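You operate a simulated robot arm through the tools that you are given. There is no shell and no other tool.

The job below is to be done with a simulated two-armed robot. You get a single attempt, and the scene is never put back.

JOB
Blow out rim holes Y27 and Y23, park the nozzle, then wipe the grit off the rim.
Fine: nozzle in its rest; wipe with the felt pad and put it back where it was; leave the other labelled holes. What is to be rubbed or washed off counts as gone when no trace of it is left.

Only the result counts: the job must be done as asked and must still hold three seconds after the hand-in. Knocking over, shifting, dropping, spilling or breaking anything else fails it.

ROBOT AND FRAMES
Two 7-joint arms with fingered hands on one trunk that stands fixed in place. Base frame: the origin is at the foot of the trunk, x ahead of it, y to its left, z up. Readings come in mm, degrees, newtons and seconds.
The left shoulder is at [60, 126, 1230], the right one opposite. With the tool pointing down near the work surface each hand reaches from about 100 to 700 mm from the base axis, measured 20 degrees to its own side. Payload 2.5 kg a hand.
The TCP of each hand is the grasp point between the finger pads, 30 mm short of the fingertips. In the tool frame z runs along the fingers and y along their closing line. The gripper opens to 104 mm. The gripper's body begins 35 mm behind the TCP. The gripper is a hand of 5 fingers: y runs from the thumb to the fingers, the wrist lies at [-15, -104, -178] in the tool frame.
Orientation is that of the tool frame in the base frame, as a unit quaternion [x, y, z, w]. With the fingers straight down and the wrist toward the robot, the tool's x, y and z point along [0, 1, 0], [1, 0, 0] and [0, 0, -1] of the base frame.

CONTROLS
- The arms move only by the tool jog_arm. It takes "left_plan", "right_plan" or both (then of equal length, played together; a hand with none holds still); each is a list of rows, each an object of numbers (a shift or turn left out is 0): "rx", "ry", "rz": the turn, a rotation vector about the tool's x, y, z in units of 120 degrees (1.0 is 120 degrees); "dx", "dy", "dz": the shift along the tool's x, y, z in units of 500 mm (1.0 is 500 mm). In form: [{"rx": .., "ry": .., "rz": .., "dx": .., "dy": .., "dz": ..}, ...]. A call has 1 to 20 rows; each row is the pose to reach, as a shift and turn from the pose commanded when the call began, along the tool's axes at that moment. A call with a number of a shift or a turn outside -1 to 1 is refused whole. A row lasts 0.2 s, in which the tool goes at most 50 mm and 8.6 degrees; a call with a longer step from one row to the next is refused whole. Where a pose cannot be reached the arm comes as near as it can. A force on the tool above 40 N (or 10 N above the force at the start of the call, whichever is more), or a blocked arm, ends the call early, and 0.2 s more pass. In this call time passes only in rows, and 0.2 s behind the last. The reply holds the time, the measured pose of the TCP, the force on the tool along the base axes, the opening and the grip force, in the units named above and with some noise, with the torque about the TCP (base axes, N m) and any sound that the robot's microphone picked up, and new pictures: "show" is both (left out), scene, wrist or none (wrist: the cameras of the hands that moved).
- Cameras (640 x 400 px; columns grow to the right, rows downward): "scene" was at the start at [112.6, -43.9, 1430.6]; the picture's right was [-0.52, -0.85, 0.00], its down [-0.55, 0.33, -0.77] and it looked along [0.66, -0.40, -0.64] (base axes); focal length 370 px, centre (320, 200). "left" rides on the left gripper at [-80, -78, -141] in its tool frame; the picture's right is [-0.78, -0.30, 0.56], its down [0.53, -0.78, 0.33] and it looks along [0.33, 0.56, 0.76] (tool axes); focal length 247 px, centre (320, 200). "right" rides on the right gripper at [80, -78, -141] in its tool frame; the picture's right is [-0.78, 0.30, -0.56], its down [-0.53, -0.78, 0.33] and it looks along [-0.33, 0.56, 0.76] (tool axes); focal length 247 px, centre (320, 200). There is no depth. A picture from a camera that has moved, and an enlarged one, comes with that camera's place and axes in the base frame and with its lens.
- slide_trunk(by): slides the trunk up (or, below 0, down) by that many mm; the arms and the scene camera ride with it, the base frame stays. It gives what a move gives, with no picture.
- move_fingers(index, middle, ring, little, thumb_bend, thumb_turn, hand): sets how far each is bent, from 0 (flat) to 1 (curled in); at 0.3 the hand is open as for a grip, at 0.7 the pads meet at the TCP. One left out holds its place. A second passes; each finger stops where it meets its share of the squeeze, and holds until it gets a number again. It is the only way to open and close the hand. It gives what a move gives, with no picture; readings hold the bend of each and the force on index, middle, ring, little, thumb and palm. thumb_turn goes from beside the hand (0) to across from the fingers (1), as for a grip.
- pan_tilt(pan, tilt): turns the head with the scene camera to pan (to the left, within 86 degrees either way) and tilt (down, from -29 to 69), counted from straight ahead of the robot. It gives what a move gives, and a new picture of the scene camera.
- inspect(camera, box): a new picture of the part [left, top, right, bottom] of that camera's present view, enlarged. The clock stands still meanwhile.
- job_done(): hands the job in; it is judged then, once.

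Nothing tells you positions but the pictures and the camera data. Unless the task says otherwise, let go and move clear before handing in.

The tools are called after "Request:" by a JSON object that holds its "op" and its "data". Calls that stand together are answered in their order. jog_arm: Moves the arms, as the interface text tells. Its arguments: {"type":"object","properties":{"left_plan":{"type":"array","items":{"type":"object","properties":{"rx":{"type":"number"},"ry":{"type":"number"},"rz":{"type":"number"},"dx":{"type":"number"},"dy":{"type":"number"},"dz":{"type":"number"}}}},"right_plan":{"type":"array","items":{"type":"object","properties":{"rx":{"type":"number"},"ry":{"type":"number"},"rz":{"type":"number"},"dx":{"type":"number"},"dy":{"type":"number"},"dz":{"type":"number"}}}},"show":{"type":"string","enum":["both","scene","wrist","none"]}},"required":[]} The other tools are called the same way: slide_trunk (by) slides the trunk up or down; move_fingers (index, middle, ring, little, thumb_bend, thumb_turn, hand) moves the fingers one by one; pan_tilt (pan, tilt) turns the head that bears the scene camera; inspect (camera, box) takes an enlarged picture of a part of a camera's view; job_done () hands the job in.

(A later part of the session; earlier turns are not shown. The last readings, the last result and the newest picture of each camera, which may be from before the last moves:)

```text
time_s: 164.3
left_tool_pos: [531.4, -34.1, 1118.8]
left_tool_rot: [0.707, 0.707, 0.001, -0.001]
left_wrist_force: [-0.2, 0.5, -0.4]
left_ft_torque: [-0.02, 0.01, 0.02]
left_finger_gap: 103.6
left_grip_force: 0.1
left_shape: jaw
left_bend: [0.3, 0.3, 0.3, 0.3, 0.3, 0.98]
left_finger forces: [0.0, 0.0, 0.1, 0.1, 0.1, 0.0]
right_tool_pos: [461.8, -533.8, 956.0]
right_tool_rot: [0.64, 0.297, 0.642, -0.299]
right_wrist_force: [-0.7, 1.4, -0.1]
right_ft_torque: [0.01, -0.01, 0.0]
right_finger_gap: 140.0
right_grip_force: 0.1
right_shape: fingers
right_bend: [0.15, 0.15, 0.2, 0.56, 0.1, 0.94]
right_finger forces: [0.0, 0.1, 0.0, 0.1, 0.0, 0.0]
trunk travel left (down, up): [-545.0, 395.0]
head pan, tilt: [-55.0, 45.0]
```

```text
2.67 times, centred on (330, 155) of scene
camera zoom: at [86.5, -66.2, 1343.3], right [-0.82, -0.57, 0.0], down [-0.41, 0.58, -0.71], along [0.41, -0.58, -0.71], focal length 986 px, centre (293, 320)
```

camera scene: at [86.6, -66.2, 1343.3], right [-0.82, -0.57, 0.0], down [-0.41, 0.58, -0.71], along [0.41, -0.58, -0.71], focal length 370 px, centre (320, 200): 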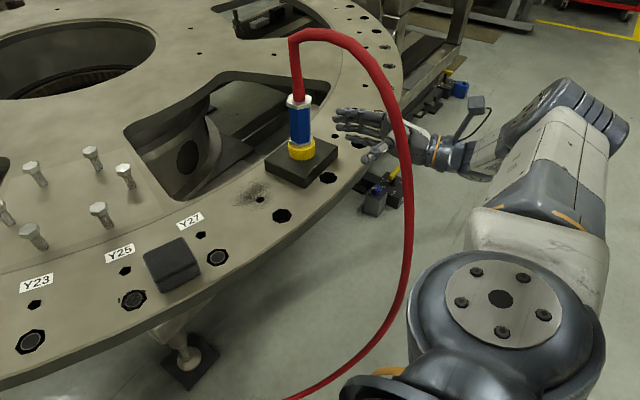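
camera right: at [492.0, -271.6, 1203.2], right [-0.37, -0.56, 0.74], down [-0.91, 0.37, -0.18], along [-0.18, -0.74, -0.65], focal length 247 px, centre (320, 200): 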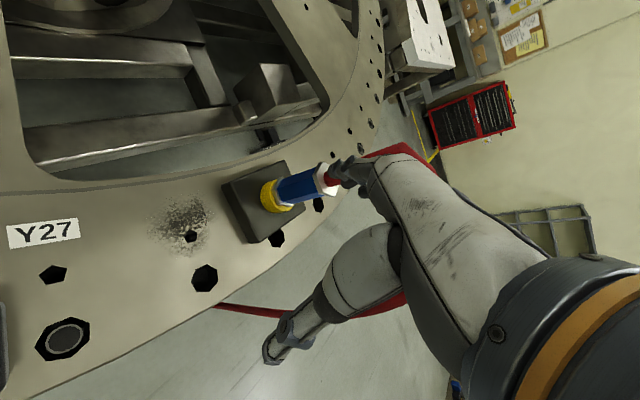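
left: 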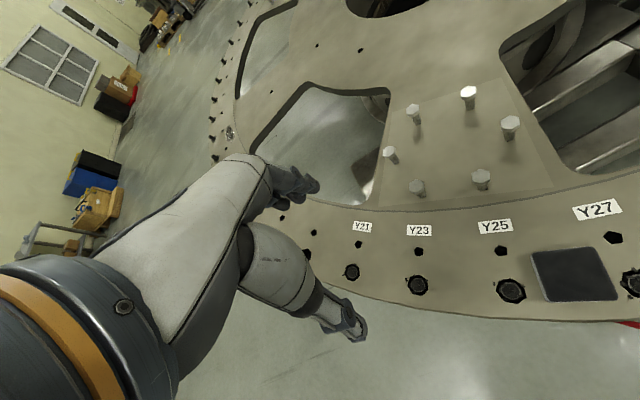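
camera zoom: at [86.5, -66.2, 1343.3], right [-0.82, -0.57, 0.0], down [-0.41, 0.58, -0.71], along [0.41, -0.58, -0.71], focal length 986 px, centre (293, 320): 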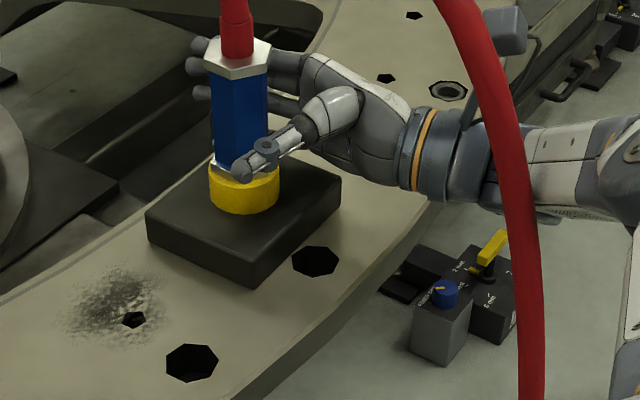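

Request:
{"op": "move_fingers", "data": {"hand": "right", "little": 0.66}}

Request:
{"op": "jog_arm", "data": {"right_plan": [{"dy": -0.0061, "dz": -0.0051}, {"dy": -0.0123, "dz": -0.0103}, {"dy": -0.0184, "dz": -0.0154}], "show": "none"}}

Request:
{"op": "inspect", "data": {"camera": "scene", "box": [240, 80, 420, 230]}}

```text
time_s: 165.3
left_tool_pos: [530.7, -34.3, 1117.6]
left_tool_rot: [0.707, 0.707, 0.0, 0.0]
left_wrist_force: [-0.1, -0.7, 0.5]
left_ft_torque: [0.04, 0.01, 0.01]
left_finger_gap: 103.5
left_grip_force: 0.1
left_shape: jaw
left_bend: [0.3, 0.3, 0.3, 0.3, 0.3, 0.98]
left_finger forces: [0.0, 0.1, 0.0, 0.1, 0.1, 0.0]
right_tool_pos: [461.3, -534.2, 956.0]
right_tool_rot: [0.64, 0.298, 0.642, -0.3]
right_wrist_force: [4.6, -1.9, 0.3]
right_ft_torque: [-0.08, -0.18, -0.03]
right_finger_gap: 139.9
right_grip_force: 2.4
right_shape: fingers
right_bend: [0.15, 0.15, 0.2, 0.63, 0.1, 0.94]
right_finger forces: [0.0, 0.1, 0.0, 4.9, 0.1, 0.0]
trunk travel left (down, up): [-545.0, 395.0]
head pan, tilt: [-55.0, 45.0]
```

```text
time_s: 166.1
left_tool_pos: [530.7, -33.2, 1117.9]
left_tool_rot: [0.707, 0.707, 0.001, 0.0]
left_wrist_force: [-1.1, 0.2, -0.9]
left_ft_torque: [0.03, 0.0, 0.03]
left_finger_gap: 103.6
left_grip_force: 0.1
left_shape: jaw
left_bend: [0.3, 0.3, 0.3, 0.3, 0.3, 0.98]
left_finger forces: [0.0, 0.0, 0.0, 0.0, 0.0, 0.0]
right_tool_pos: [448.9, -533.8, 954.9]
right_tool_rot: [0.64, 0.298, 0.642, -0.3]
right_wrist_force: [8.7, -1.5, 0.7]
right_ft_torque: [-0.09, -0.39, 0.05]
right_finger_gap: 140.0
right_grip_force: 4.6
right_shape: fingers
right_bend: [0.15, 0.15, 0.2, 0.61, 0.1, 0.94]
right_finger forces: [0.0, 0.0, 0.0, 8.6, 0.0, 0.1]
trunk travel left (down, up): [-545.0, 395.0]
head pan, tilt: [-55.0, 45.0]
```

```text
2.67 times, centred on (330, 155) of scene
camera zoom: at [87.2, -66.3, 1343.2], right [-0.82, -0.57, 0.0], down [-0.41, 0.58, -0.71], along [0.41, -0.58, -0.71], focal length 986 px, centre (293, 320)
```

zoom: 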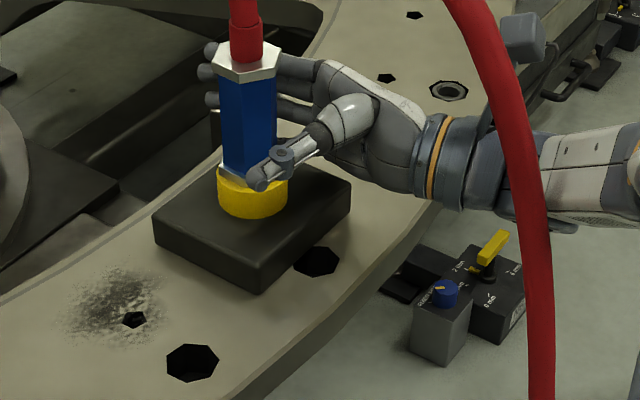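

That works: the whole rest slid toward the robot about 10 mm and the nozzle stayed upright. I'll measure it precisely before continuing.

Request:
{"op": "inspect", "data": {"camera": "scene", "box": [270, 130, 370, 205]}}

```text
5.33 times, centred on (320, 168) of scene
camera zoom: at [87.2, -66.3, 1343.2], right [-0.82, -0.57, 0.0], down [-0.41, 0.58, -0.71], along [0.41, -0.58, -0.71], focal length 1973 px, centre (320, 373)
```

zoom: 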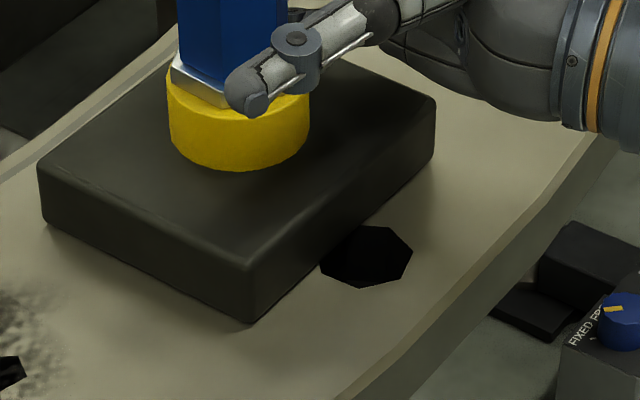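

The block isn't rotated; its front corner is at about (393,-463), and the original was about (381,-468). I'll push another 12 mm back with a slight rightward component.

Request:
{"op": "jog_arm", "data": {"right_plan": [{"dy": -0.0034, "dz": -0.0061}, {"dy": -0.0068, "dz": -0.0122}, {"dy": -0.0102, "dz": -0.0183}, {"dy": -0.0136, "dz": -0.0244}], "show": "none"}}

Request:
{"op": "inspect", "data": {"camera": "scene", "box": [270, 130, 370, 205]}}

Request:
{"op": "inspect", "data": {"camera": "scene", "box": [240, 80, 420, 230]}}

```text
time_s: 167.1
left_tool_pos: [531.1, -34.0, 1118.2]
left_tool_rot: [0.708, 0.707, 0.0, 0.0]
left_wrist_force: [-0.1, 0.4, -0.2]
left_ft_torque: [-0.01, 0.01, -0.05]
left_finger_gap: 103.8
left_grip_force: 0.0
left_shape: jaw
left_bend: [0.3, 0.3, 0.3, 0.3, 0.3, 0.98]
left_finger forces: [0.0, 0.1, 0.0, 0.0, 0.0, 0.0]
right_tool_pos: [435.4, -538.5, 954.8]
right_tool_rot: [0.641, 0.298, 0.641, -0.3]
right_wrist_force: [7.7, 0.0, 1.2]
right_ft_torque: [0.0, -0.34, 0.03]
right_finger_gap: 139.8
right_grip_force: 3.7
right_shape: fingers
right_bend: [0.15, 0.15, 0.2, 0.61, 0.1, 0.94]
right_finger forces: [0.1, 0.0, 0.0, 6.7, 0.1, 0.0]
trunk travel left (down, up): [-545.0, 395.0]
head pan, tilt: [-55.0, 45.0]
```

```text
5.33 times, centred on (320, 168) of scene
camera zoom: at [87.3, -66.1, 1343.2], right [-0.82, -0.57, 0.0], down [-0.41, 0.58, -0.71], along [0.41, -0.58, -0.71], focal length 1973 px, centre (320, 373)
```

zoom: 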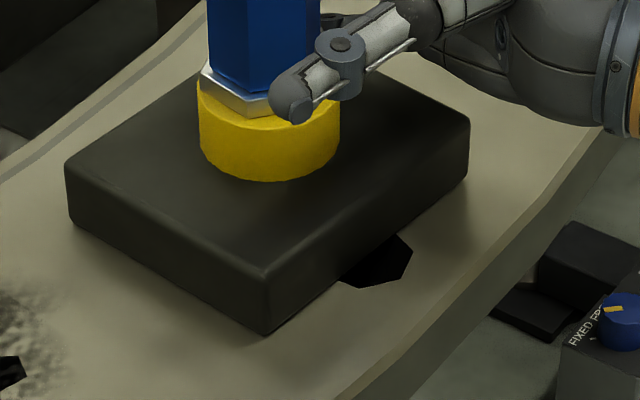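

```text
2.67 times, centred on (330, 155) of scene
camera zoom: at [87.3, -66.1, 1343.2], right [-0.82, -0.57, 0.0], down [-0.41, 0.58, -0.71], along [0.41, -0.58, -0.71], focal length 986 px, centre (293, 320)
```

zoom: 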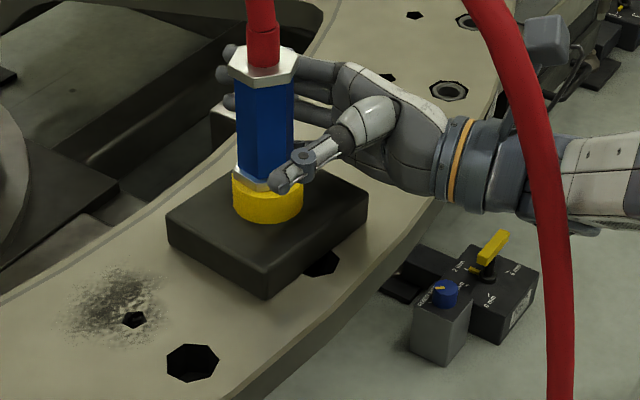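

The rest's corners now match my original measurements to within about 2 mm, and the hole in front is half covered again like at the start. I'll open the little finger and back out along the path I came.

Request:
{"op": "move_fingers", "data": {"hand": "right", "little": 0.25}}

Request:
{"op": "jog_arm", "data": {"right_plan": [{"dy": 0.006, "dz": 0.0}, {"dy": 0.01, "dz": -0.02}, {"dy": 0.01, "dz": -0.05}, {"dy": 0.005, "dz": -0.075}], "show": "none"}}

Request:
{"op": "inspect", "data": {"camera": "scene", "box": [240, 80, 420, 230]}}

```text
time_s: 168.1
left_tool_pos: [529.7, -34.0, 1119.8]
left_tool_rot: [0.708, 0.707, 0.0, 0.0]
left_wrist_force: [-0.1, -0.6, 0.3]
left_ft_torque: [-0.06, 0.02, 0.03]
left_finger_gap: 103.7
left_grip_force: 0.1
left_shape: jaw
left_bend: [0.3, 0.3, 0.3, 0.3, 0.3, 0.98]
left_finger forces: [0.0, 0.1, 0.0, 0.0, 0.1, 0.1]
right_tool_pos: [435.6, -538.5, 956.7]
right_tool_rot: [0.64, 0.298, 0.642, -0.3]
right_wrist_force: [-0.7, 0.2, 0.4]
right_ft_torque: [0.0, -0.01, -0.02]
right_finger_gap: 140.2
right_grip_force: 0.0
right_shape: fingers
right_bend: [0.15, 0.15, 0.2, 0.25, 0.1, 0.94]
right_finger forces: [0.0, 0.1, 0.0, 0.0, 0.0, 0.0]
trunk travel left (down, up): [-545.0, 395.0]
head pan, tilt: [-55.0, 45.0]
```

```text
time_s: 169.1
left_tool_pos: [529.6, -33.8, 1119.0]
left_tool_rot: [0.707, 0.707, 0.0, 0.0]
left_wrist_force: [0.0, 0.3, -0.2]
left_ft_torque: [0.02, 0.01, -0.03]
left_finger_gap: 103.6
left_grip_force: 0.0
left_shape: jaw
left_bend: [0.3, 0.3, 0.3, 0.3, 0.3, 0.98]
left_finger forces: [0.0, 0.0, 0.0, 0.1, 0.1, 0.0]
right_tool_pos: [412.4, -569.3, 955.1]
right_tool_rot: [0.64, 0.298, 0.642, -0.299]
right_wrist_force: [0.0, 0.3, -0.5]
right_ft_torque: [0.02, 0.0, -0.02]
right_finger_gap: 139.9
right_grip_force: 0.1
right_shape: fingers
right_bend: [0.15, 0.15, 0.2, 0.25, 0.1, 0.94]
right_finger forces: [0.0, 0.0, 0.0, 0.0, 0.0, 0.0]
trunk travel left (down, up): [-545.0, 395.0]
head pan, tilt: [-55.0, 45.0]
```

```text
2.67 times, centred on (330, 155) of scene
camera zoom: at [86.5, -66.2, 1343.3], right [-0.82, -0.57, 0.0], down [-0.41, 0.58, -0.71], along [0.41, -0.58, -0.71], focal length 986 px, centre (293, 320)
```

zoom: 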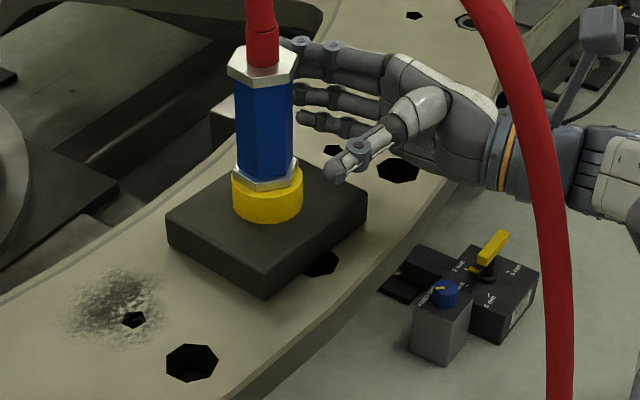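

The nozzle stands upright and the rest is back. I'll retract the hand toward the robot and raise it.

Request:
{"op": "jog_arm", "data": {"right_plan": [{"dy": -0.034, "dz": -0.028}, {"dy": -0.068, "dz": -0.056}, {"dy": -0.101, "dz": -0.085, "dx": 0.02}, {"dy": -0.135, "dz": -0.113, "dx": 0.05}, {"dy": -0.161, "dz": -0.134, "dx": 0.1}, {"dy": -0.165, "dz": -0.137, "dx": 0.17}], "show": "none"}}

Request:
{"op": "slide_trunk", "data": {"by": 80}}

Request:
{"op": "pan_tilt", "data": {"pan": -55, "tilt": 45}}

Request:
{"op": "inspect", "data": {"camera": "scene", "box": [260, 70, 460, 230]}}

```text
time_s: 170.5
left_tool_pos: [529.6, -34.1, 1119.7]
left_tool_rot: [0.707, 0.707, 0.0, -0.001]
left_wrist_force: [-0.3, -0.1, 0.2]
left_ft_torque: [-0.02, 0.02, 0.01]
left_finger_gap: 103.5
left_grip_force: 0.1
left_shape: jaw
left_bend: [0.3, 0.3, 0.3, 0.3, 0.3, 0.98]
left_finger forces: [0.0, 0.1, 0.0, 0.0, 0.0, 0.1]
right_tool_pos: [306.1, -568.6, 1039.9]
right_tool_rot: [0.64, 0.297, 0.642, -0.299]
right_wrist_force: [-0.4, 0.0, -0.7]
right_ft_torque: [-0.05, 0.01, 0.0]
right_finger_gap: 139.9
right_grip_force: 0.0
right_shape: fingers
right_bend: [0.15, 0.15, 0.2, 0.25, 0.1, 0.94]
right_finger forces: [0.0, 0.0, 0.0, 0.1, 0.0, 0.0]
trunk travel left (down, up): [-545.0, 395.0]
head pan, tilt: [-55.0, 45.0]
```

```text
time_s: 171.6
left_tool_pos: [529.1, -34.3, 1198.1]
left_tool_rot: [0.707, 0.707, -0.001, 0.0]
left_wrist_force: [0.0, 0.7, -0.3]
left_ft_torque: [0.0, 0.01, 0.0]
left_finger_gap: 104.0
left_grip_force: 0.0
left_shape: jaw
left_bend: [0.3, 0.3, 0.3, 0.3, 0.3, 0.98]
left_finger forces: [0.0, 0.0, 0.0, 0.0, 0.0, 0.0]
right_tool_pos: [306.3, -569.0, 1119.0]
right_tool_rot: [0.64, 0.298, 0.642, -0.3]
right_wrist_force: [0.2, -0.2, 0.1]
right_ft_torque: [-0.04, 0.01, -0.02]
right_finger_gap: 139.7
right_grip_force: 0.0
right_shape: fingers
right_bend: [0.15, 0.15, 0.2, 0.25, 0.1, 0.94]
right_finger forces: [0.1, 0.0, 0.1, 0.0, 0.1, 0.0]
trunk travel left (down, up): [-625.0, 315.0]
head pan, tilt: [-55.0, 45.0]
```

```text
time_s: 172.2
left_tool_pos: [530.4, -33.6, 1197.8]
left_tool_rot: [0.707, 0.707, -0.001, 0.0]
left_wrist_force: [0.5, -0.8, 0.2]
left_ft_torque: [-0.02, -0.02, -0.03]
left_finger_gap: 103.8
left_grip_force: 0.1
left_shape: jaw
left_bend: [0.3, 0.3, 0.3, 0.3, 0.3, 0.98]
left_finger forces: [0.1, 0.1, 0.1, 0.1, 0.0, 0.0]
right_tool_pos: [306.7, -569.1, 1119.3]
right_tool_rot: [0.64, 0.297, 0.642, -0.3]
right_wrist_force: [0.2, 0.4, 0.0]
right_ft_torque: [0.04, -0.01, 0.0]
right_finger_gap: 139.6
right_grip_force: 0.0
right_shape: fingers
right_bend: [0.15, 0.15, 0.2, 0.25, 0.1, 0.94]
right_finger forces: [0.0, 0.0, 0.1, 0.1, 0.0, 0.1]
trunk travel left (down, up): [-625.0, 315.0]
head pan, tilt: [-55.0, 45.0]
camera scene: at [86.5, -66.2, 1423.3], right [-0.82, -0.57, 0.0], down [-0.41, 0.58, -0.71], along [0.41, -0.58, -0.71], focal length 370 px, centre (320, 200)
```

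scene: 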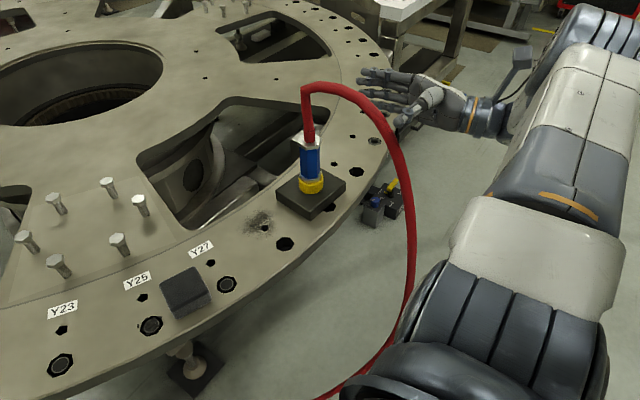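

```text
2.50 times, centred on (360, 150) of scene
camera zoom: at [86.5, -66.2, 1423.3], right [-0.82, -0.57, 0.0], down [-0.41, 0.58, -0.71], along [0.41, -0.58, -0.71], focal length 925 px, centre (220, 325)
```

zoom: 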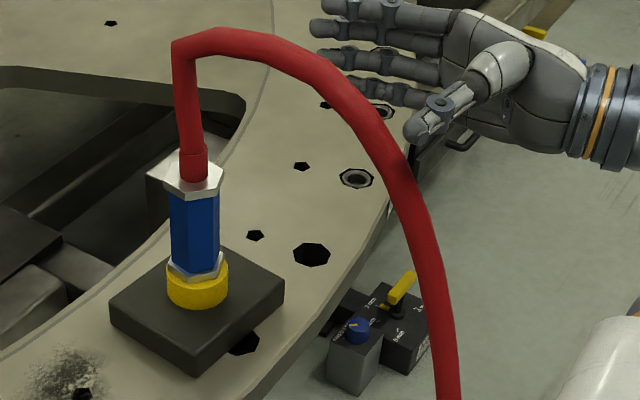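

The rest and nozzle now look the same as in my first picture. Next is the wipe: I'll look at the felt pad and the grit from the initial viewpoint to record the pad's exact place.

Request:
{"op": "pan_tilt", "data": {"pan": -31.3, "tilt": 39.8}}

Request:
{"op": "inspect", "data": {"camera": "scene", "box": [80, 240, 400, 360]}}

Request:
{"op": "inspect", "data": {"camera": "scene", "box": [260, 260, 340, 340]}}

Request:
{"op": "inspect", "data": {"camera": "scene", "box": [340, 220, 440, 310]}}

```text
time_s: 173.1
left_tool_pos: [530.6, -32.8, 1197.6]
left_tool_rot: [0.707, 0.707, 0.0, 0.0]
left_wrist_force: [-0.1, -0.2, -0.4]
left_ft_torque: [-0.01, -0.01, -0.03]
left_finger_gap: 103.8
left_grip_force: 0.0
left_shape: jaw
left_bend: [0.3, 0.3, 0.3, 0.3, 0.3, 0.98]
left_finger forces: [0.0, 0.0, 0.0, 0.1, 0.0, 0.1]
right_tool_pos: [307.0, -568.3, 1118.2]
right_tool_rot: [0.641, 0.298, 0.641, -0.299]
right_wrist_force: [-0.1, -0.3, 0.1]
right_ft_torque: [0.01, 0.0, 0.0]
right_finger_gap: 139.7
right_grip_force: 0.1
right_shape: fingers
right_bend: [0.15, 0.15, 0.2, 0.25, 0.1, 0.94]
right_finger forces: [0.0, 0.0, 0.0, 0.0, 0.1, 0.1]
trunk travel left (down, up): [-625.0, 315.0]
head pan, tilt: [-31.3, 39.8]
camera scene: at [112.6, -43.9, 1430.8], right [-0.52, -0.85, 0.0], down [-0.55, 0.33, -0.77], along [0.66, -0.4, -0.64], focal length 370 px, centre (320, 200)
```

scene: 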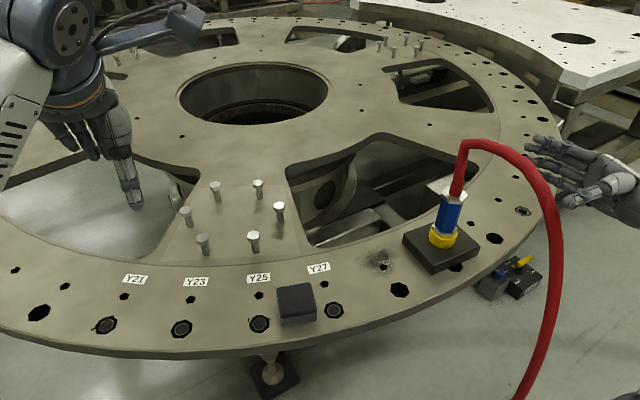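

```text
2.00 times, centred on (240, 300) of scene
camera zoom: at [112.6, -43.9, 1430.8], right [-0.52, -0.85, 0.0], down [-0.55, 0.33, -0.77], along [0.66, -0.4, -0.64], focal length 740 px, centre (480, 0)
```

zoom: 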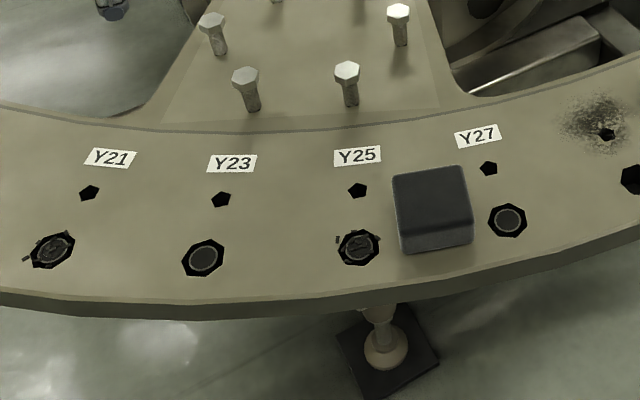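

```text
5.00 times, centred on (300, 300) of scene
camera zoom: at [112.6, -43.9, 1430.8], right [-0.52, -0.85, 0.0], down [-0.55, 0.33, -0.77], along [0.66, -0.4, -0.64], focal length 1850 px, centre (420, -300)
```

zoom: 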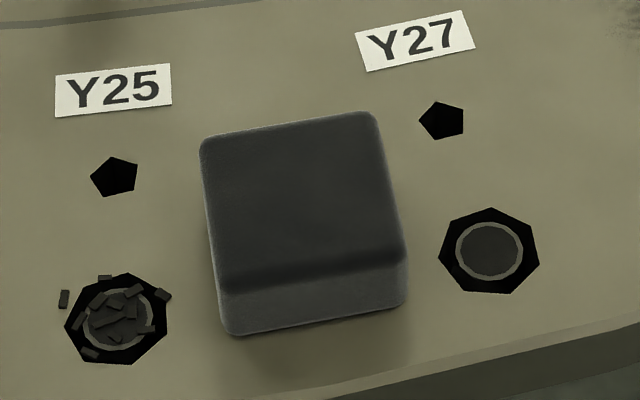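

```text
4.44 times, centred on (390, 265) of scene
camera zoom: at [112.6, -43.9, 1430.8], right [-0.52, -0.85, 0.0], down [-0.55, 0.33, -0.77], along [0.66, -0.4, -0.64], focal length 1644 px, centre (9, -89)
```

zoom: 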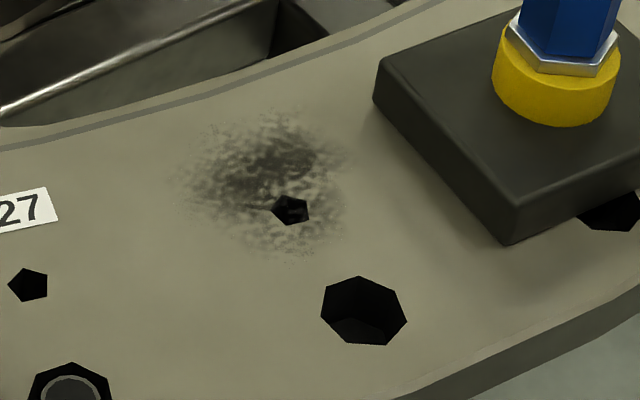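

Y27 and Y23 are clean, Y21 and Y25 untouched, and the pad sits where it was: centre about (456,-205), 61 mm square, 26 mm high, turned about 21°. The grit spans roughly 45 mm around (470,-395). I'll turn the right hand fingers-down again for the pad.

Request:
{"op": "move_fingers", "data": {"hand": "right", "index": 0.3, "middle": 0.3, "ring": 0.3, "little": 0.3, "thumb_bend": 0.3, "thumb_turn": 0.98}}

Request:
{"op": "jog_arm", "data": {"right_plan": [{"dx": 0.0, "dy": -0.0122, "dz": 0.0175, "rx": 0.0201, "ry": -0.0551, "rz": -0.0201}, {"dx": 0.001, "dy": -0.0243, "dz": 0.0351, "rx": 0.0402, "ry": -0.1102, "rz": -0.0402}, {"dx": 0.001, "dy": -0.0365, "dz": 0.0526, "rx": 0.0602, "ry": -0.1653, "rz": -0.0602}, {"dx": 0.001, "dy": -0.0486, "dz": 0.0702, "rx": 0.0803, "ry": -0.2205, "rz": -0.0803}, {"dx": 0.002, "dy": -0.0608, "dz": 0.0877, "rx": 0.1004, "ry": -0.2756, "rz": -0.1004}, {"dx": 0.002, "dy": -0.0729, "dz": 0.1052, "rx": 0.1205, "ry": -0.3307, "rz": -0.1205}, {"dx": 0.002, "dy": -0.0851, "dz": 0.1228, "rx": 0.1405, "ry": -0.3858, "rz": -0.1405}, {"dx": 0.002, "dy": -0.0972, "dz": 0.1403, "rx": 0.1606, "ry": -0.4409, "rz": -0.1606}, {"dx": 0.003, "dy": -0.1094, "dz": 0.1578, "rx": 0.1807, "ry": -0.496, "rz": -0.1807}, {"dx": 0.003, "dy": -0.1215, "dz": 0.1754, "rx": 0.2008, "ry": -0.5512, "rz": -0.2008}, {"dx": 0.003, "dy": -0.1337, "dz": 0.1929, "rx": 0.2208, "ry": -0.6063, "rz": -0.2208}, {"dx": 0.004, "dy": -0.1458, "dz": 0.2105, "rx": 0.2409, "ry": -0.6614, "rz": -0.2409}, {"dx": 0.004, "dy": -0.158, "dz": 0.228, "rx": 0.261, "ry": -0.7165, "rz": -0.261}], "show": "both"}}

```text
time_s: 174.1
left_tool_pos: [530.7, -33.8, 1198.8]
left_tool_rot: [0.707, 0.707, 0.001, 0.0]
left_wrist_force: [-0.1, 0.6, -0.6]
left_ft_torque: [-0.02, 0.01, -0.03]
left_finger_gap: 103.8
left_grip_force: 0.0
left_shape: jaw
left_bend: [0.3, 0.3, 0.3, 0.3, 0.3, 0.98]
left_finger forces: [0.0, 0.0, 0.0, 0.0, 0.0, 0.0]
right_tool_pos: [307.2, -568.2, 1119.6]
right_tool_rot: [0.64, 0.298, 0.641, -0.3]
right_wrist_force: [0.8, -0.8, -0.1]
right_ft_torque: [-0.01, 0.04, 0.0]
right_finger_gap: 103.9
right_grip_force: 0.0
right_shape: fingers
right_bend: [0.3, 0.3, 0.3, 0.3, 0.3, 0.95]
right_finger forces: [0.0, 0.0, 0.0, 0.1, 0.0, 0.0]
trunk travel left (down, up): [-625.0, 315.0]
head pan, tilt: [-31.3, 39.8]
```

```text
time_s: 175.6
left_tool_pos: [530.6, -34.2, 1198.9]
left_tool_rot: [0.707, 0.707, 0.0, 0.0]
left_wrist_force: [0.5, 0.4, -0.2]
left_ft_torque: [-0.01, 0.01, -0.01]
left_finger_gap: 103.6
left_grip_force: 0.1
left_shape: jaw
left_bend: [0.3, 0.3, 0.3, 0.3, 0.3, 0.98]
left_finger forces: [0.1, 0.0, 0.1, 0.0, 0.0, 0.1]
right_tool_pos: [310.0, -477.4, 1056.5]
right_tool_rot: [0.722, 0.504, 0.403, -0.249]
right_wrist_force: [0.5, -0.5, -0.3]
right_ft_torque: [-0.01, -0.02, -0.01]
right_finger_gap: 103.4
right_grip_force: 0.1
right_shape: fingers
right_bend: [0.3, 0.3, 0.3, 0.3, 0.3, 0.96]
right_finger forces: [0.0, 0.0, 0.0, 0.0, 0.1, 0.1]
trunk travel left (down, up): [-625.0, 315.0]
head pan, tilt: [-31.3, 39.8]
stopped in row 7 (right hand): the arm was blocked; the commanded pose is now the measured one
camera scene: at [112.7, -44.0, 1430.8], right [-0.52, -0.85, 0.0], down [-0.55, 0.33, -0.77], along [0.66, -0.4, -0.64], focal length 370 px, centre (320, 200)
camera right: at [205.8, -513.6, 1198.1], right [-0.04, -0.94, -0.33], down [-0.7, 0.26, -0.66], along [0.71, 0.2, -0.67], focal length 247 px, centre (320, 200)
```

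scene: 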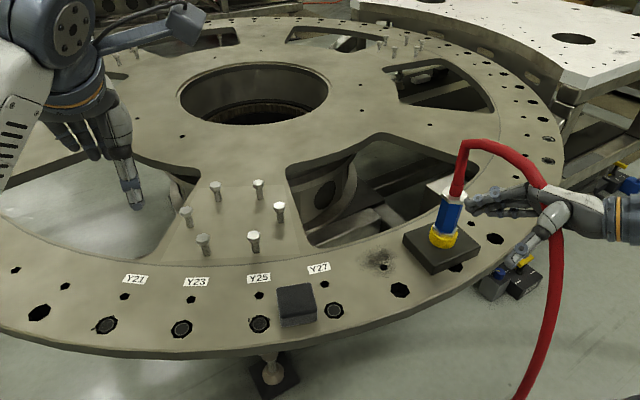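
right: 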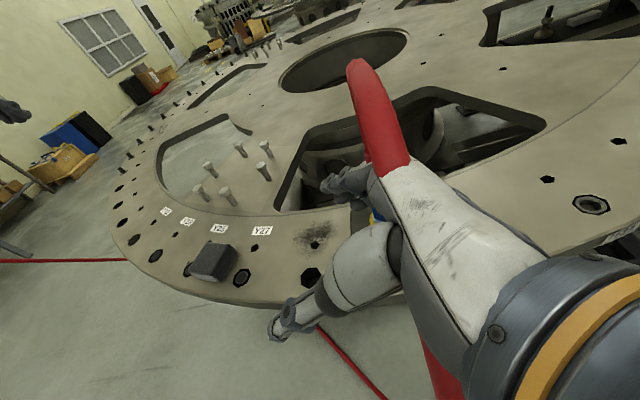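

Blocked partway by a joint limit. I'll go via the level pose with the hand pointing straight ahead, which connects to the fingers-down pose without trouble.

Request:
{"op": "jog_arm", "data": {"right_plan": [{"dx": -0.0086, "dy": 0.0017, "dz": -0.0035, "rx": -0.0546, "ry": 0.0232, "rz": 0.0185}, {"dx": -0.0172, "dy": 0.0034, "dz": -0.0069, "rx": -0.1092, "ry": 0.0463, "rz": 0.037}, {"dx": -0.0258, "dy": 0.0051, "dz": -0.0104, "rx": -0.1638, "ry": 0.0695, "rz": 0.0555}, {"dx": -0.0344, "dy": 0.0068, "dz": -0.0138, "rx": -0.2184, "ry": 0.0926, "rz": 0.074}, {"dx": -0.043, "dy": 0.0085, "dz": -0.0173, "rx": -0.273, "ry": 0.1158, "rz": 0.0925}, {"dx": -0.0516, "dy": 0.0102, "dz": -0.0207, "rx": -0.3276, "ry": 0.1389, "rz": 0.111}, {"dx": -0.0602, "dy": 0.0119, "dz": -0.0242, "rx": -0.3822, "ry": 0.1621, "rz": 0.1295}, {"dx": -0.0688, "dy": 0.0136, "dz": -0.0276, "rx": -0.4368, "ry": 0.1852, "rz": 0.148}, {"dx": -0.0774, "dy": 0.0153, "dz": -0.0311, "rx": -0.4914, "ry": 0.2084, "rz": 0.1665}, {"dx": -0.086, "dy": 0.017, "dz": -0.0345, "rx": -0.546, "ry": 0.2315, "rz": 0.185}], "show": "scene"}}

```text
time_s: 177.8
left_tool_pos: [530.3, -33.9, 1198.5]
left_tool_rot: [0.707, 0.707, -0.001, 0.0]
left_wrist_force: [-0.4, 0.5, -0.6]
left_ft_torque: [0.01, 0.02, 0.0]
left_finger_gap: 103.7
left_grip_force: 0.0
left_shape: jaw
left_bend: [0.3, 0.3, 0.3, 0.3, 0.3, 0.98]
left_finger forces: [0.1, 0.0, 0.1, 0.1, 0.1, 0.1]
right_tool_pos: [305.2, -516.3, 1031.9]
right_tool_rot: [0.706, 0.0, 0.708, 0.003]
right_wrist_force: [0.3, 0.5, 0.4]
right_ft_torque: [-0.01, 0.03, -0.01]
right_finger_gap: 103.7
right_grip_force: 0.0
right_shape: fingers
right_bend: [0.3, 0.3, 0.3, 0.3, 0.3, 0.96]
right_finger forces: [0.0, 0.0, 0.1, 0.0, 0.0, 0.0]
trunk travel left (down, up): [-625.0, 315.0]
head pan, tilt: [-31.3, 39.8]
camera scene: at [112.8, -43.9, 1430.8], right [-0.52, -0.85, 0.0], down [-0.55, 0.33, -0.77], along [0.66, -0.4, -0.64], focal length 370 px, centre (320, 200)
```

scene: 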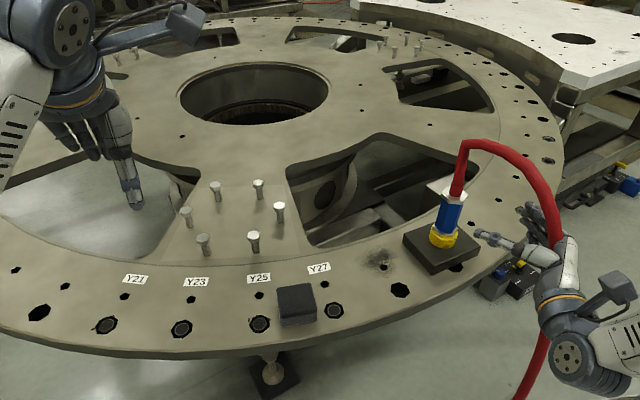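

Now from here to fingers-down, reversing the known rotation.

Request:
{"op": "jog_arm", "data": {"right_plan": [{"dx": 0.0088, "dy": -0.0121, "dz": 0.0024, "rx": 0.0385, "ry": -0.0385, "rz": -0.0385}, {"dx": 0.0176, "dy": -0.0243, "dz": 0.0048, "rx": 0.077, "ry": -0.077, "rz": -0.077}, {"dx": 0.0264, "dy": -0.0364, "dz": 0.0072, "rx": 0.1155, "ry": -0.1155, "rz": -0.1155}, {"dx": 0.0352, "dy": -0.0485, "dz": 0.0096, "rx": 0.154, "ry": -0.154, "rz": -0.154}, {"dx": 0.044, "dy": -0.0607, "dz": 0.012, "rx": 0.1925, "ry": -0.1925, "rz": -0.1925}, {"dx": 0.0528, "dy": -0.0728, "dz": 0.0144, "rx": 0.231, "ry": -0.231, "rz": -0.231}, {"dx": 0.0616, "dy": -0.0849, "dz": 0.0168, "rx": 0.2694, "ry": -0.2694, "rz": -0.2694}, {"dx": 0.0704, "dy": -0.0971, "dz": 0.0192, "rx": 0.3079, "ry": -0.3079, "rz": -0.3079}, {"dx": 0.0792, "dy": -0.1092, "dz": 0.0216, "rx": 0.3464, "ry": -0.3464, "rz": -0.3464}, {"dx": 0.088, "dy": -0.1213, "dz": 0.024, "rx": 0.3849, "ry": -0.3849, "rz": -0.3849}, {"dx": 0.0968, "dy": -0.1335, "dz": 0.0264, "rx": 0.4234, "ry": -0.4234, "rz": -0.4234}, {"dx": 0.1056, "dy": -0.1456, "dz": 0.0288, "rx": 0.4619, "ry": -0.4619, "rz": -0.4619}, {"dx": 0.1144, "dy": -0.1577, "dz": 0.0312, "rx": 0.5004, "ry": -0.5004, "rz": -0.5004}, {"dx": 0.1232, "dy": -0.1699, "dz": 0.0336, "rx": 0.5389, "ry": -0.5389, "rz": -0.5389}, {"dx": 0.132, "dy": -0.182, "dz": 0.036, "rx": 0.5774, "ry": -0.5774, "rz": -0.5774}], "show": "scene"}}

```text
time_s: 179.3
left_tool_pos: [528.9, -33.3, 1198.2]
left_tool_rot: [0.707, 0.707, 0.0, 0.0]
left_wrist_force: [-0.8, 0.4, -0.3]
left_ft_torque: [0.04, 0.0, 0.02]
left_finger_gap: 103.8
left_grip_force: 0.2
left_shape: jaw
left_bend: [0.3, 0.3, 0.3, 0.3, 0.3, 0.98]
left_finger forces: [0.1, 0.1, 0.0, 0.1, 0.1, 0.0]
right_tool_pos: [327.8, -432.9, 1017.7]
right_tool_rot: [0.801, 0.334, 0.491, -0.074]
right_wrist_force: [-0.6, 0.7, 0.1]
right_ft_torque: [-0.01, -0.01, 0.01]
right_finger_gap: 103.6
right_grip_force: 0.1
right_shape: fingers
right_bend: [0.3, 0.3, 0.3, 0.3, 0.3, 0.96]
right_finger forces: [0.0, 0.1, 0.0, 0.0, 0.0, 0.0]
trunk travel left (down, up): [-625.0, 315.0]
head pan, tilt: [-31.3, 39.8]
stopped in row 7 (right hand): the arm was blocked; the commanded pose is now the measured one
camera scene: at [112.7, -43.9, 1430.8], right [-0.52, -0.85, 0.0], down [-0.55, 0.33, -0.77], along [0.66, -0.4, -0.64], focal length 370 px, centre (320, 200)
```

scene: 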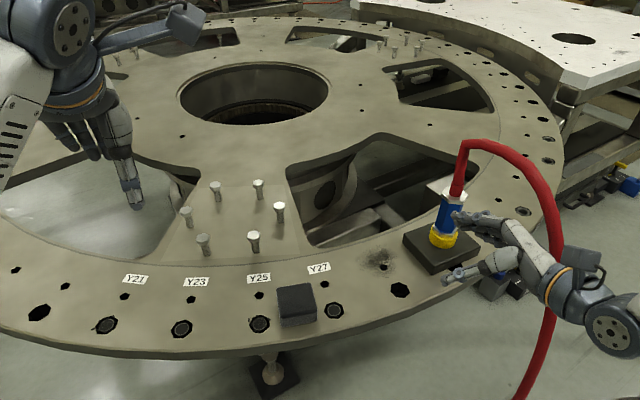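

Blocked again: the elbow is in its raised configuration. Earlier, carrying the hand far to the left brought the elbow back down, so I'll level the hand and move it left over the rim at a safe height.

Request:
{"op": "jog_arm", "data": {"right_plan": [{"dx": 0.0327, "dy": -0.0128, "dz": 0.021, "rx": 0.0202, "ry": 0.0447, "rz": 0.012}, {"dx": 0.0653, "dy": -0.0257, "dz": 0.042, "rx": 0.0403, "ry": 0.0893, "rz": 0.024}, {"dx": 0.098, "dy": -0.0385, "dz": 0.063, "rx": 0.0605, "ry": 0.134, "rz": 0.036}, {"dx": 0.1307, "dy": -0.0513, "dz": 0.084, "rx": 0.0807, "ry": 0.1787, "rz": 0.048}, {"dx": 0.1633, "dy": -0.0642, "dz": 0.105, "rx": 0.1008, "ry": 0.2233, "rz": 0.06}, {"dx": 0.196, "dy": -0.077, "dz": 0.126, "rx": 0.121, "ry": 0.268, "rz": 0.072}], "show": "scene"}}

```text
time_s: 180.7
left_tool_pos: [530.2, -34.5, 1200.1]
left_tool_rot: [0.707, 0.707, 0.0, 0.0]
left_wrist_force: [0.8, 0.5, 0.4]
left_ft_torque: [0.02, 0.0, 0.0]
left_finger_gap: 103.6
left_grip_force: 0.1
left_shape: jaw
left_bend: [0.3, 0.3, 0.3, 0.3, 0.3, 0.98]
left_finger forces: [0.1, 0.0, 0.0, 0.1, 0.0, 0.0]
right_tool_pos: [379.0, -330.8, 1062.4]
right_tool_rot: [0.64, 0.299, 0.641, -0.299]
right_wrist_force: [0.2, -0.2, 0.5]
right_ft_torque: [0.03, -0.01, -0.01]
right_finger_gap: 103.6
right_grip_force: 0.1
right_shape: fingers
right_bend: [0.3, 0.3, 0.3, 0.3, 0.3, 0.96]
right_finger forces: [0.0, 0.0, 0.1, 0.0, 0.1, 0.0]
trunk travel left (down, up): [-625.0, 315.0]
head pan, tilt: [-31.3, 39.8]
camera scene: at [112.8, -43.8, 1430.8], right [-0.52, -0.85, 0.0], down [-0.55, 0.33, -0.77], along [0.66, -0.4, -0.64], focal length 370 px, centre (320, 200)
```

scene: 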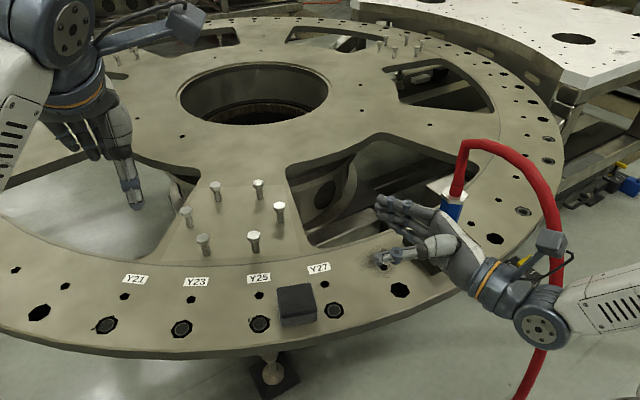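

Now I'll try pitching the hand down to vertical from here, where there is more room for the wrist.

Request:
{"op": "jog_arm", "data": {"right_plan": [{"dx": -0.005, "dy": 0.0111, "dz": 0.0094, "ry": -0.0682}, {"dx": -0.0109, "dy": 0.0223, "dz": 0.0187, "ry": -0.1364}, {"dx": -0.0164, "dy": 0.0334, "dz": 0.0281, "ry": -0.2045}, {"dx": -0.0218, "dy": 0.0446, "dz": 0.0375, "ry": -0.2727}, {"dx": -0.0273, "dy": 0.0557, "dz": 0.0468, "ry": -0.3409}, {"dx": -0.0327, "dy": 0.0669, "dz": 0.0562, "ry": -0.4091}, {"dx": -0.0382, "dy": 0.078, "dz": 0.0655, "ry": -0.4773}, {"dx": -0.0436, "dy": 0.0892, "dz": 0.0749, "ry": -0.5455}, {"dx": -0.0491, "dy": 0.1003, "dz": 0.0843, "ry": -0.6136}, {"dx": -0.0545, "dy": 0.1115, "dz": 0.0936, "ry": -0.6818}, {"dx": -0.06, "dy": 0.1226, "dz": 0.103, "ry": -0.75}], "show": "scene"}}

```text
time_s: 183.1
left_tool_pos: [530.1, -32.7, 1198.1]
left_tool_rot: [0.708, 0.706, -0.001, 0.0]
left_wrist_force: [-0.2, 1.0, -0.4]
left_ft_torque: [0.0, -0.01, -0.03]
left_finger_gap: 103.8
left_grip_force: 0.0
left_shape: jaw
left_bend: [0.3, 0.3, 0.3, 0.3, 0.3, 0.98]
left_finger forces: [0.1, 0.0, 0.0, 0.0, 0.1, 0.0]
right_tool_pos: [432.9, -472.1, 984.1]
right_tool_rot: [0.898, 0.439, 0.018, -0.018]
right_wrist_force: [-0.4, -0.1, -0.5]
right_ft_torque: [0.01, 0.0, -0.02]
right_finger_gap: 103.7
right_grip_force: 0.1
right_shape: fingers
right_bend: [0.3, 0.3, 0.3, 0.3, 0.3, 0.96]
right_finger forces: [0.0, 0.0, 0.1, 0.0, 0.1, 0.0]
right hand out of reach, approached as far as the arm can: row 8, 9, 10, 11
trunk travel left (down, up): [-625.0, 315.0]
head pan, tilt: [-31.3, 39.8]
camera scene: at [113.1, -43.8, 1430.8], right [-0.52, -0.85, 0.0], down [-0.55, 0.33, -0.77], along [0.66, -0.4, -0.64], focal length 370 px, centre (320, 200)
```

scene: 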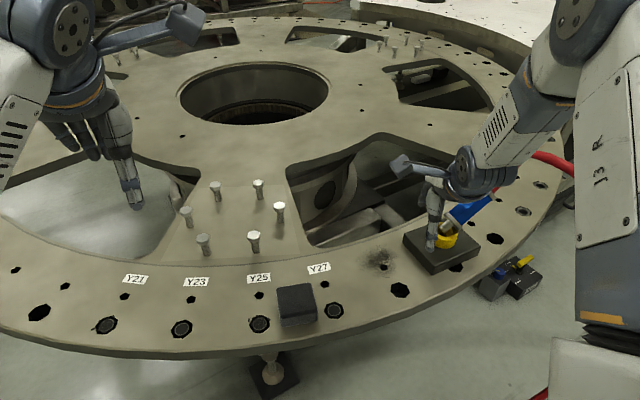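

The hand drifted toward the rest during that move and the nozzle now looks tilted. I'll look closely before doing anything.

Request:
{"op": "inspect", "data": {"camera": "scene", "box": [390, 130, 550, 290]}}

Request:
{"op": "inspect", "data": {"camera": "right", "box": [160, 80, 480, 380]}}

```text
2.50 times, centred on (470, 210) of scene
camera zoom: at [113.1, -43.8, 1430.8], right [-0.52, -0.85, 0.0], down [-0.55, 0.33, -0.77], along [0.66, -0.4, -0.64], focal length 925 px, centre (-55, 175)
```

zoom: 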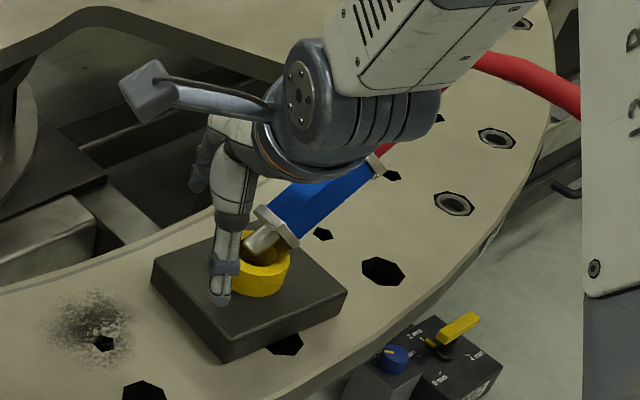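

```text
1.33 times, centred on (320, 230) of right
camera zoom: at [417.7, -365.8, 1130.6], right [-0.25, -0.82, 0.51], down [-0.94, 0.07, -0.35], along [0.25, -0.57, -0.79], focal length 329 px, centre (320, 160)
```

zoom: 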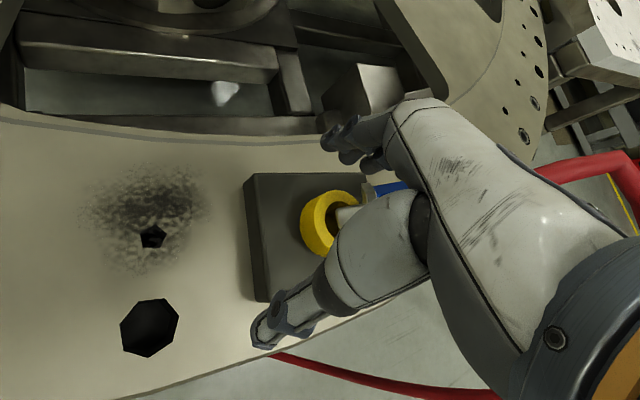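

The nozzle has been pushed over to a steep lean with its tip still at the cup. I'll turn the head for a better view, which also shows whether it is resting or still moving.

Request:
{"op": "pan_tilt", "data": {"pan": -50, "tilt": 42}}

Request:
{"op": "inspect", "data": {"camera": "scene", "box": [260, 80, 460, 260]}}

```text
time_s: 183.9
left_tool_pos: [530.8, -33.6, 1198.9]
left_tool_rot: [0.707, 0.707, 0.0, 0.0]
left_wrist_force: [-1.0, -0.2, -0.5]
left_ft_torque: [0.02, 0.03, -0.04]
left_finger_gap: 103.8
left_grip_force: 0.1
left_shape: jaw
left_bend: [0.3, 0.3, 0.3, 0.3, 0.3, 0.98]
left_finger forces: [0.0, 0.0, 0.0, 0.1, 0.0, 0.1]
right_tool_pos: [432.2, -469.6, 983.8]
right_tool_rot: [0.898, 0.439, 0.021, -0.018]
right_wrist_force: [0.1, 0.3, 0.4]
right_ft_torque: [0.01, -0.02, -0.03]
right_finger_gap: 103.7
right_grip_force: 0.1
right_shape: fingers
right_bend: [0.3, 0.3, 0.3, 0.3, 0.3, 0.96]
right_finger forces: [0.0, 0.1, 0.0, 0.0, 0.0, 0.1]
trunk travel left (down, up): [-625.0, 315.0]
head pan, tilt: [-50.0, 42.0]
camera scene: at [93.7, -63.6, 1427.6], right [-0.77, -0.64, 0.0], down [-0.43, 0.51, -0.74], along [0.48, -0.57, -0.67], focal length 370 px, centre (320, 200)
```

scene: 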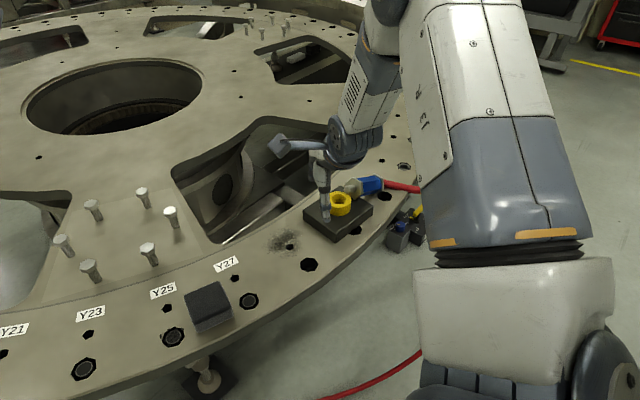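

```text
2.22 times, centred on (360, 170) of scene
camera zoom: at [93.7, -63.6, 1427.6], right [-0.77, -0.64, 0.0], down [-0.43, 0.51, -0.74], along [0.48, -0.57, -0.67], focal length 822 px, centre (231, 267)
```

zoom: 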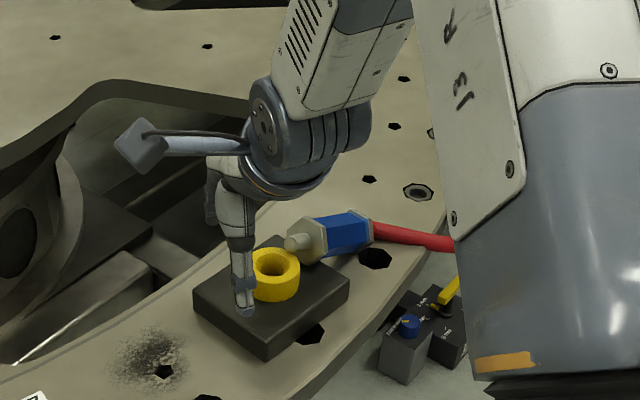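

The nozzle slipped out and is lying still on the rim to the right of the rest. The hand is now fingers-down, so I can pick the nozzle up by its top end and let it hang tip-down. First I raise the hand and look at it from above.

Request:
{"op": "jog_arm", "data": {"right_plan": [{"dz": -0.04}, {"dz": -0.09}, {"dz": -0.14}], "show": "both"}}

Request:
{"op": "inspect", "data": {"camera": "right", "box": [220, 60, 480, 300]}}

Request:
{"op": "inspect", "data": {"camera": "scene", "box": [300, 130, 440, 260]}}

```text
time_s: 184.7
left_tool_pos: [530.6, -34.1, 1198.5]
left_tool_rot: [0.707, 0.707, 0.0, 0.0]
left_wrist_force: [0.6, 0.3, -0.3]
left_ft_torque: [0.0, -0.02, 0.03]
left_finger_gap: 103.8
left_grip_force: 0.0
left_shape: jaw
left_bend: [0.3, 0.3, 0.3, 0.3, 0.3, 0.98]
left_finger forces: [0.0, 0.0, 0.1, 0.0, 0.0, 0.0]
right_tool_pos: [425.6, -490.2, 1050.7]
right_tool_rot: [0.898, 0.439, 0.022, -0.019]
right_wrist_force: [0.3, -0.1, 0.7]
right_ft_torque: [-0.01, 0.02, 0.02]
right_finger_gap: 103.7
right_grip_force: 0.0
right_shape: fingers
right_bend: [0.3, 0.3, 0.3, 0.3, 0.3, 0.96]
right_finger forces: [0.1, 0.0, 0.0, 0.1, 0.0, 0.0]
right hand out of reach, approached as far as the arm can: row 2, 3
trunk travel left (down, up): [-625.0, 315.0]
head pan, tilt: [-50.0, 42.0]
camera scene: at [93.4, -63.6, 1427.6], right [-0.77, -0.64, 0.0], down [-0.43, 0.51, -0.74], along [0.48, -0.57, -0.67], focal length 370 px, centre (320, 200)
camera right: at [409.7, -384.4, 1197.8], right [-0.25, -0.82, 0.51], down [-0.93, 0.07, -0.35], along [0.25, -0.56, -0.79], focal length 247 px, centre (320, 200)
```

scene: 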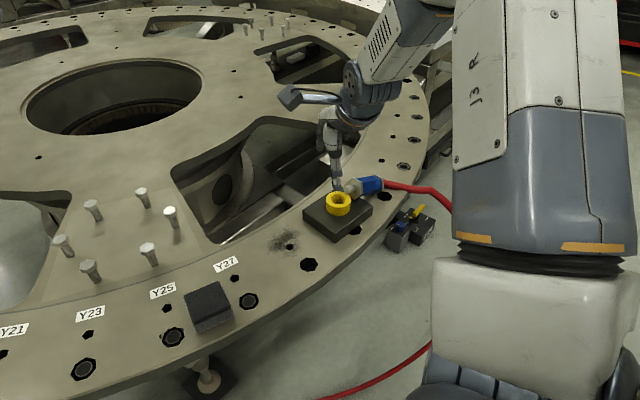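
right: 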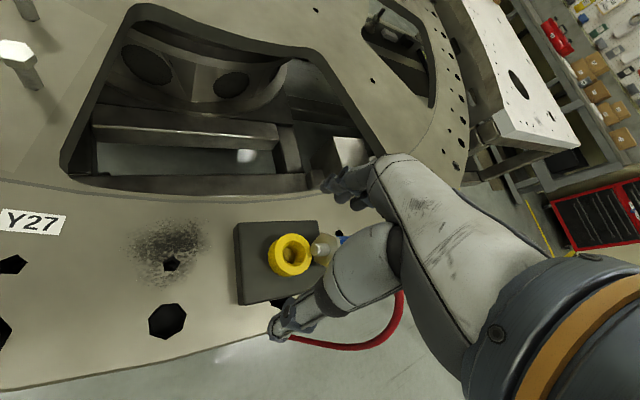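

```text
1.67 times, centred on (350, 180) of right
camera zoom: at [409.7, -384.4, 1197.8], right [-0.25, -0.82, 0.51], down [-0.93, 0.07, -0.35], along [0.25, -0.56, -0.79], focal length 412 px, centre (270, 233)
```

zoom: 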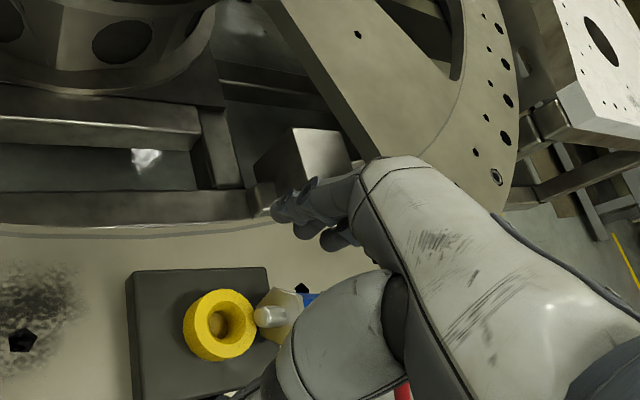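

```text
3.08 times, centred on (370, 195) of scene
camera zoom: at [93.4, -63.6, 1427.6], right [-0.77, -0.64, 0.0], down [-0.43, 0.51, -0.74], along [0.48, -0.57, -0.67], focal length 1138 px, centre (166, 215)
```

zoom: 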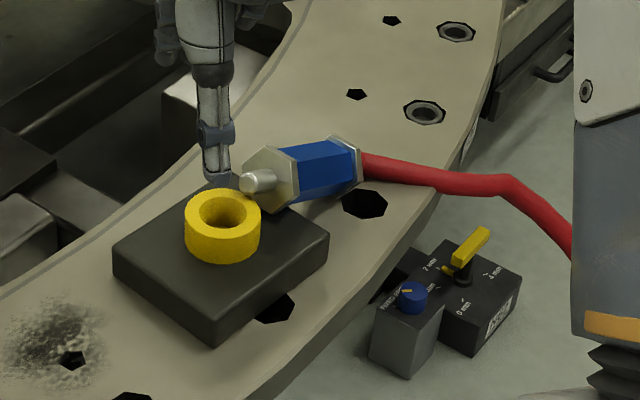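

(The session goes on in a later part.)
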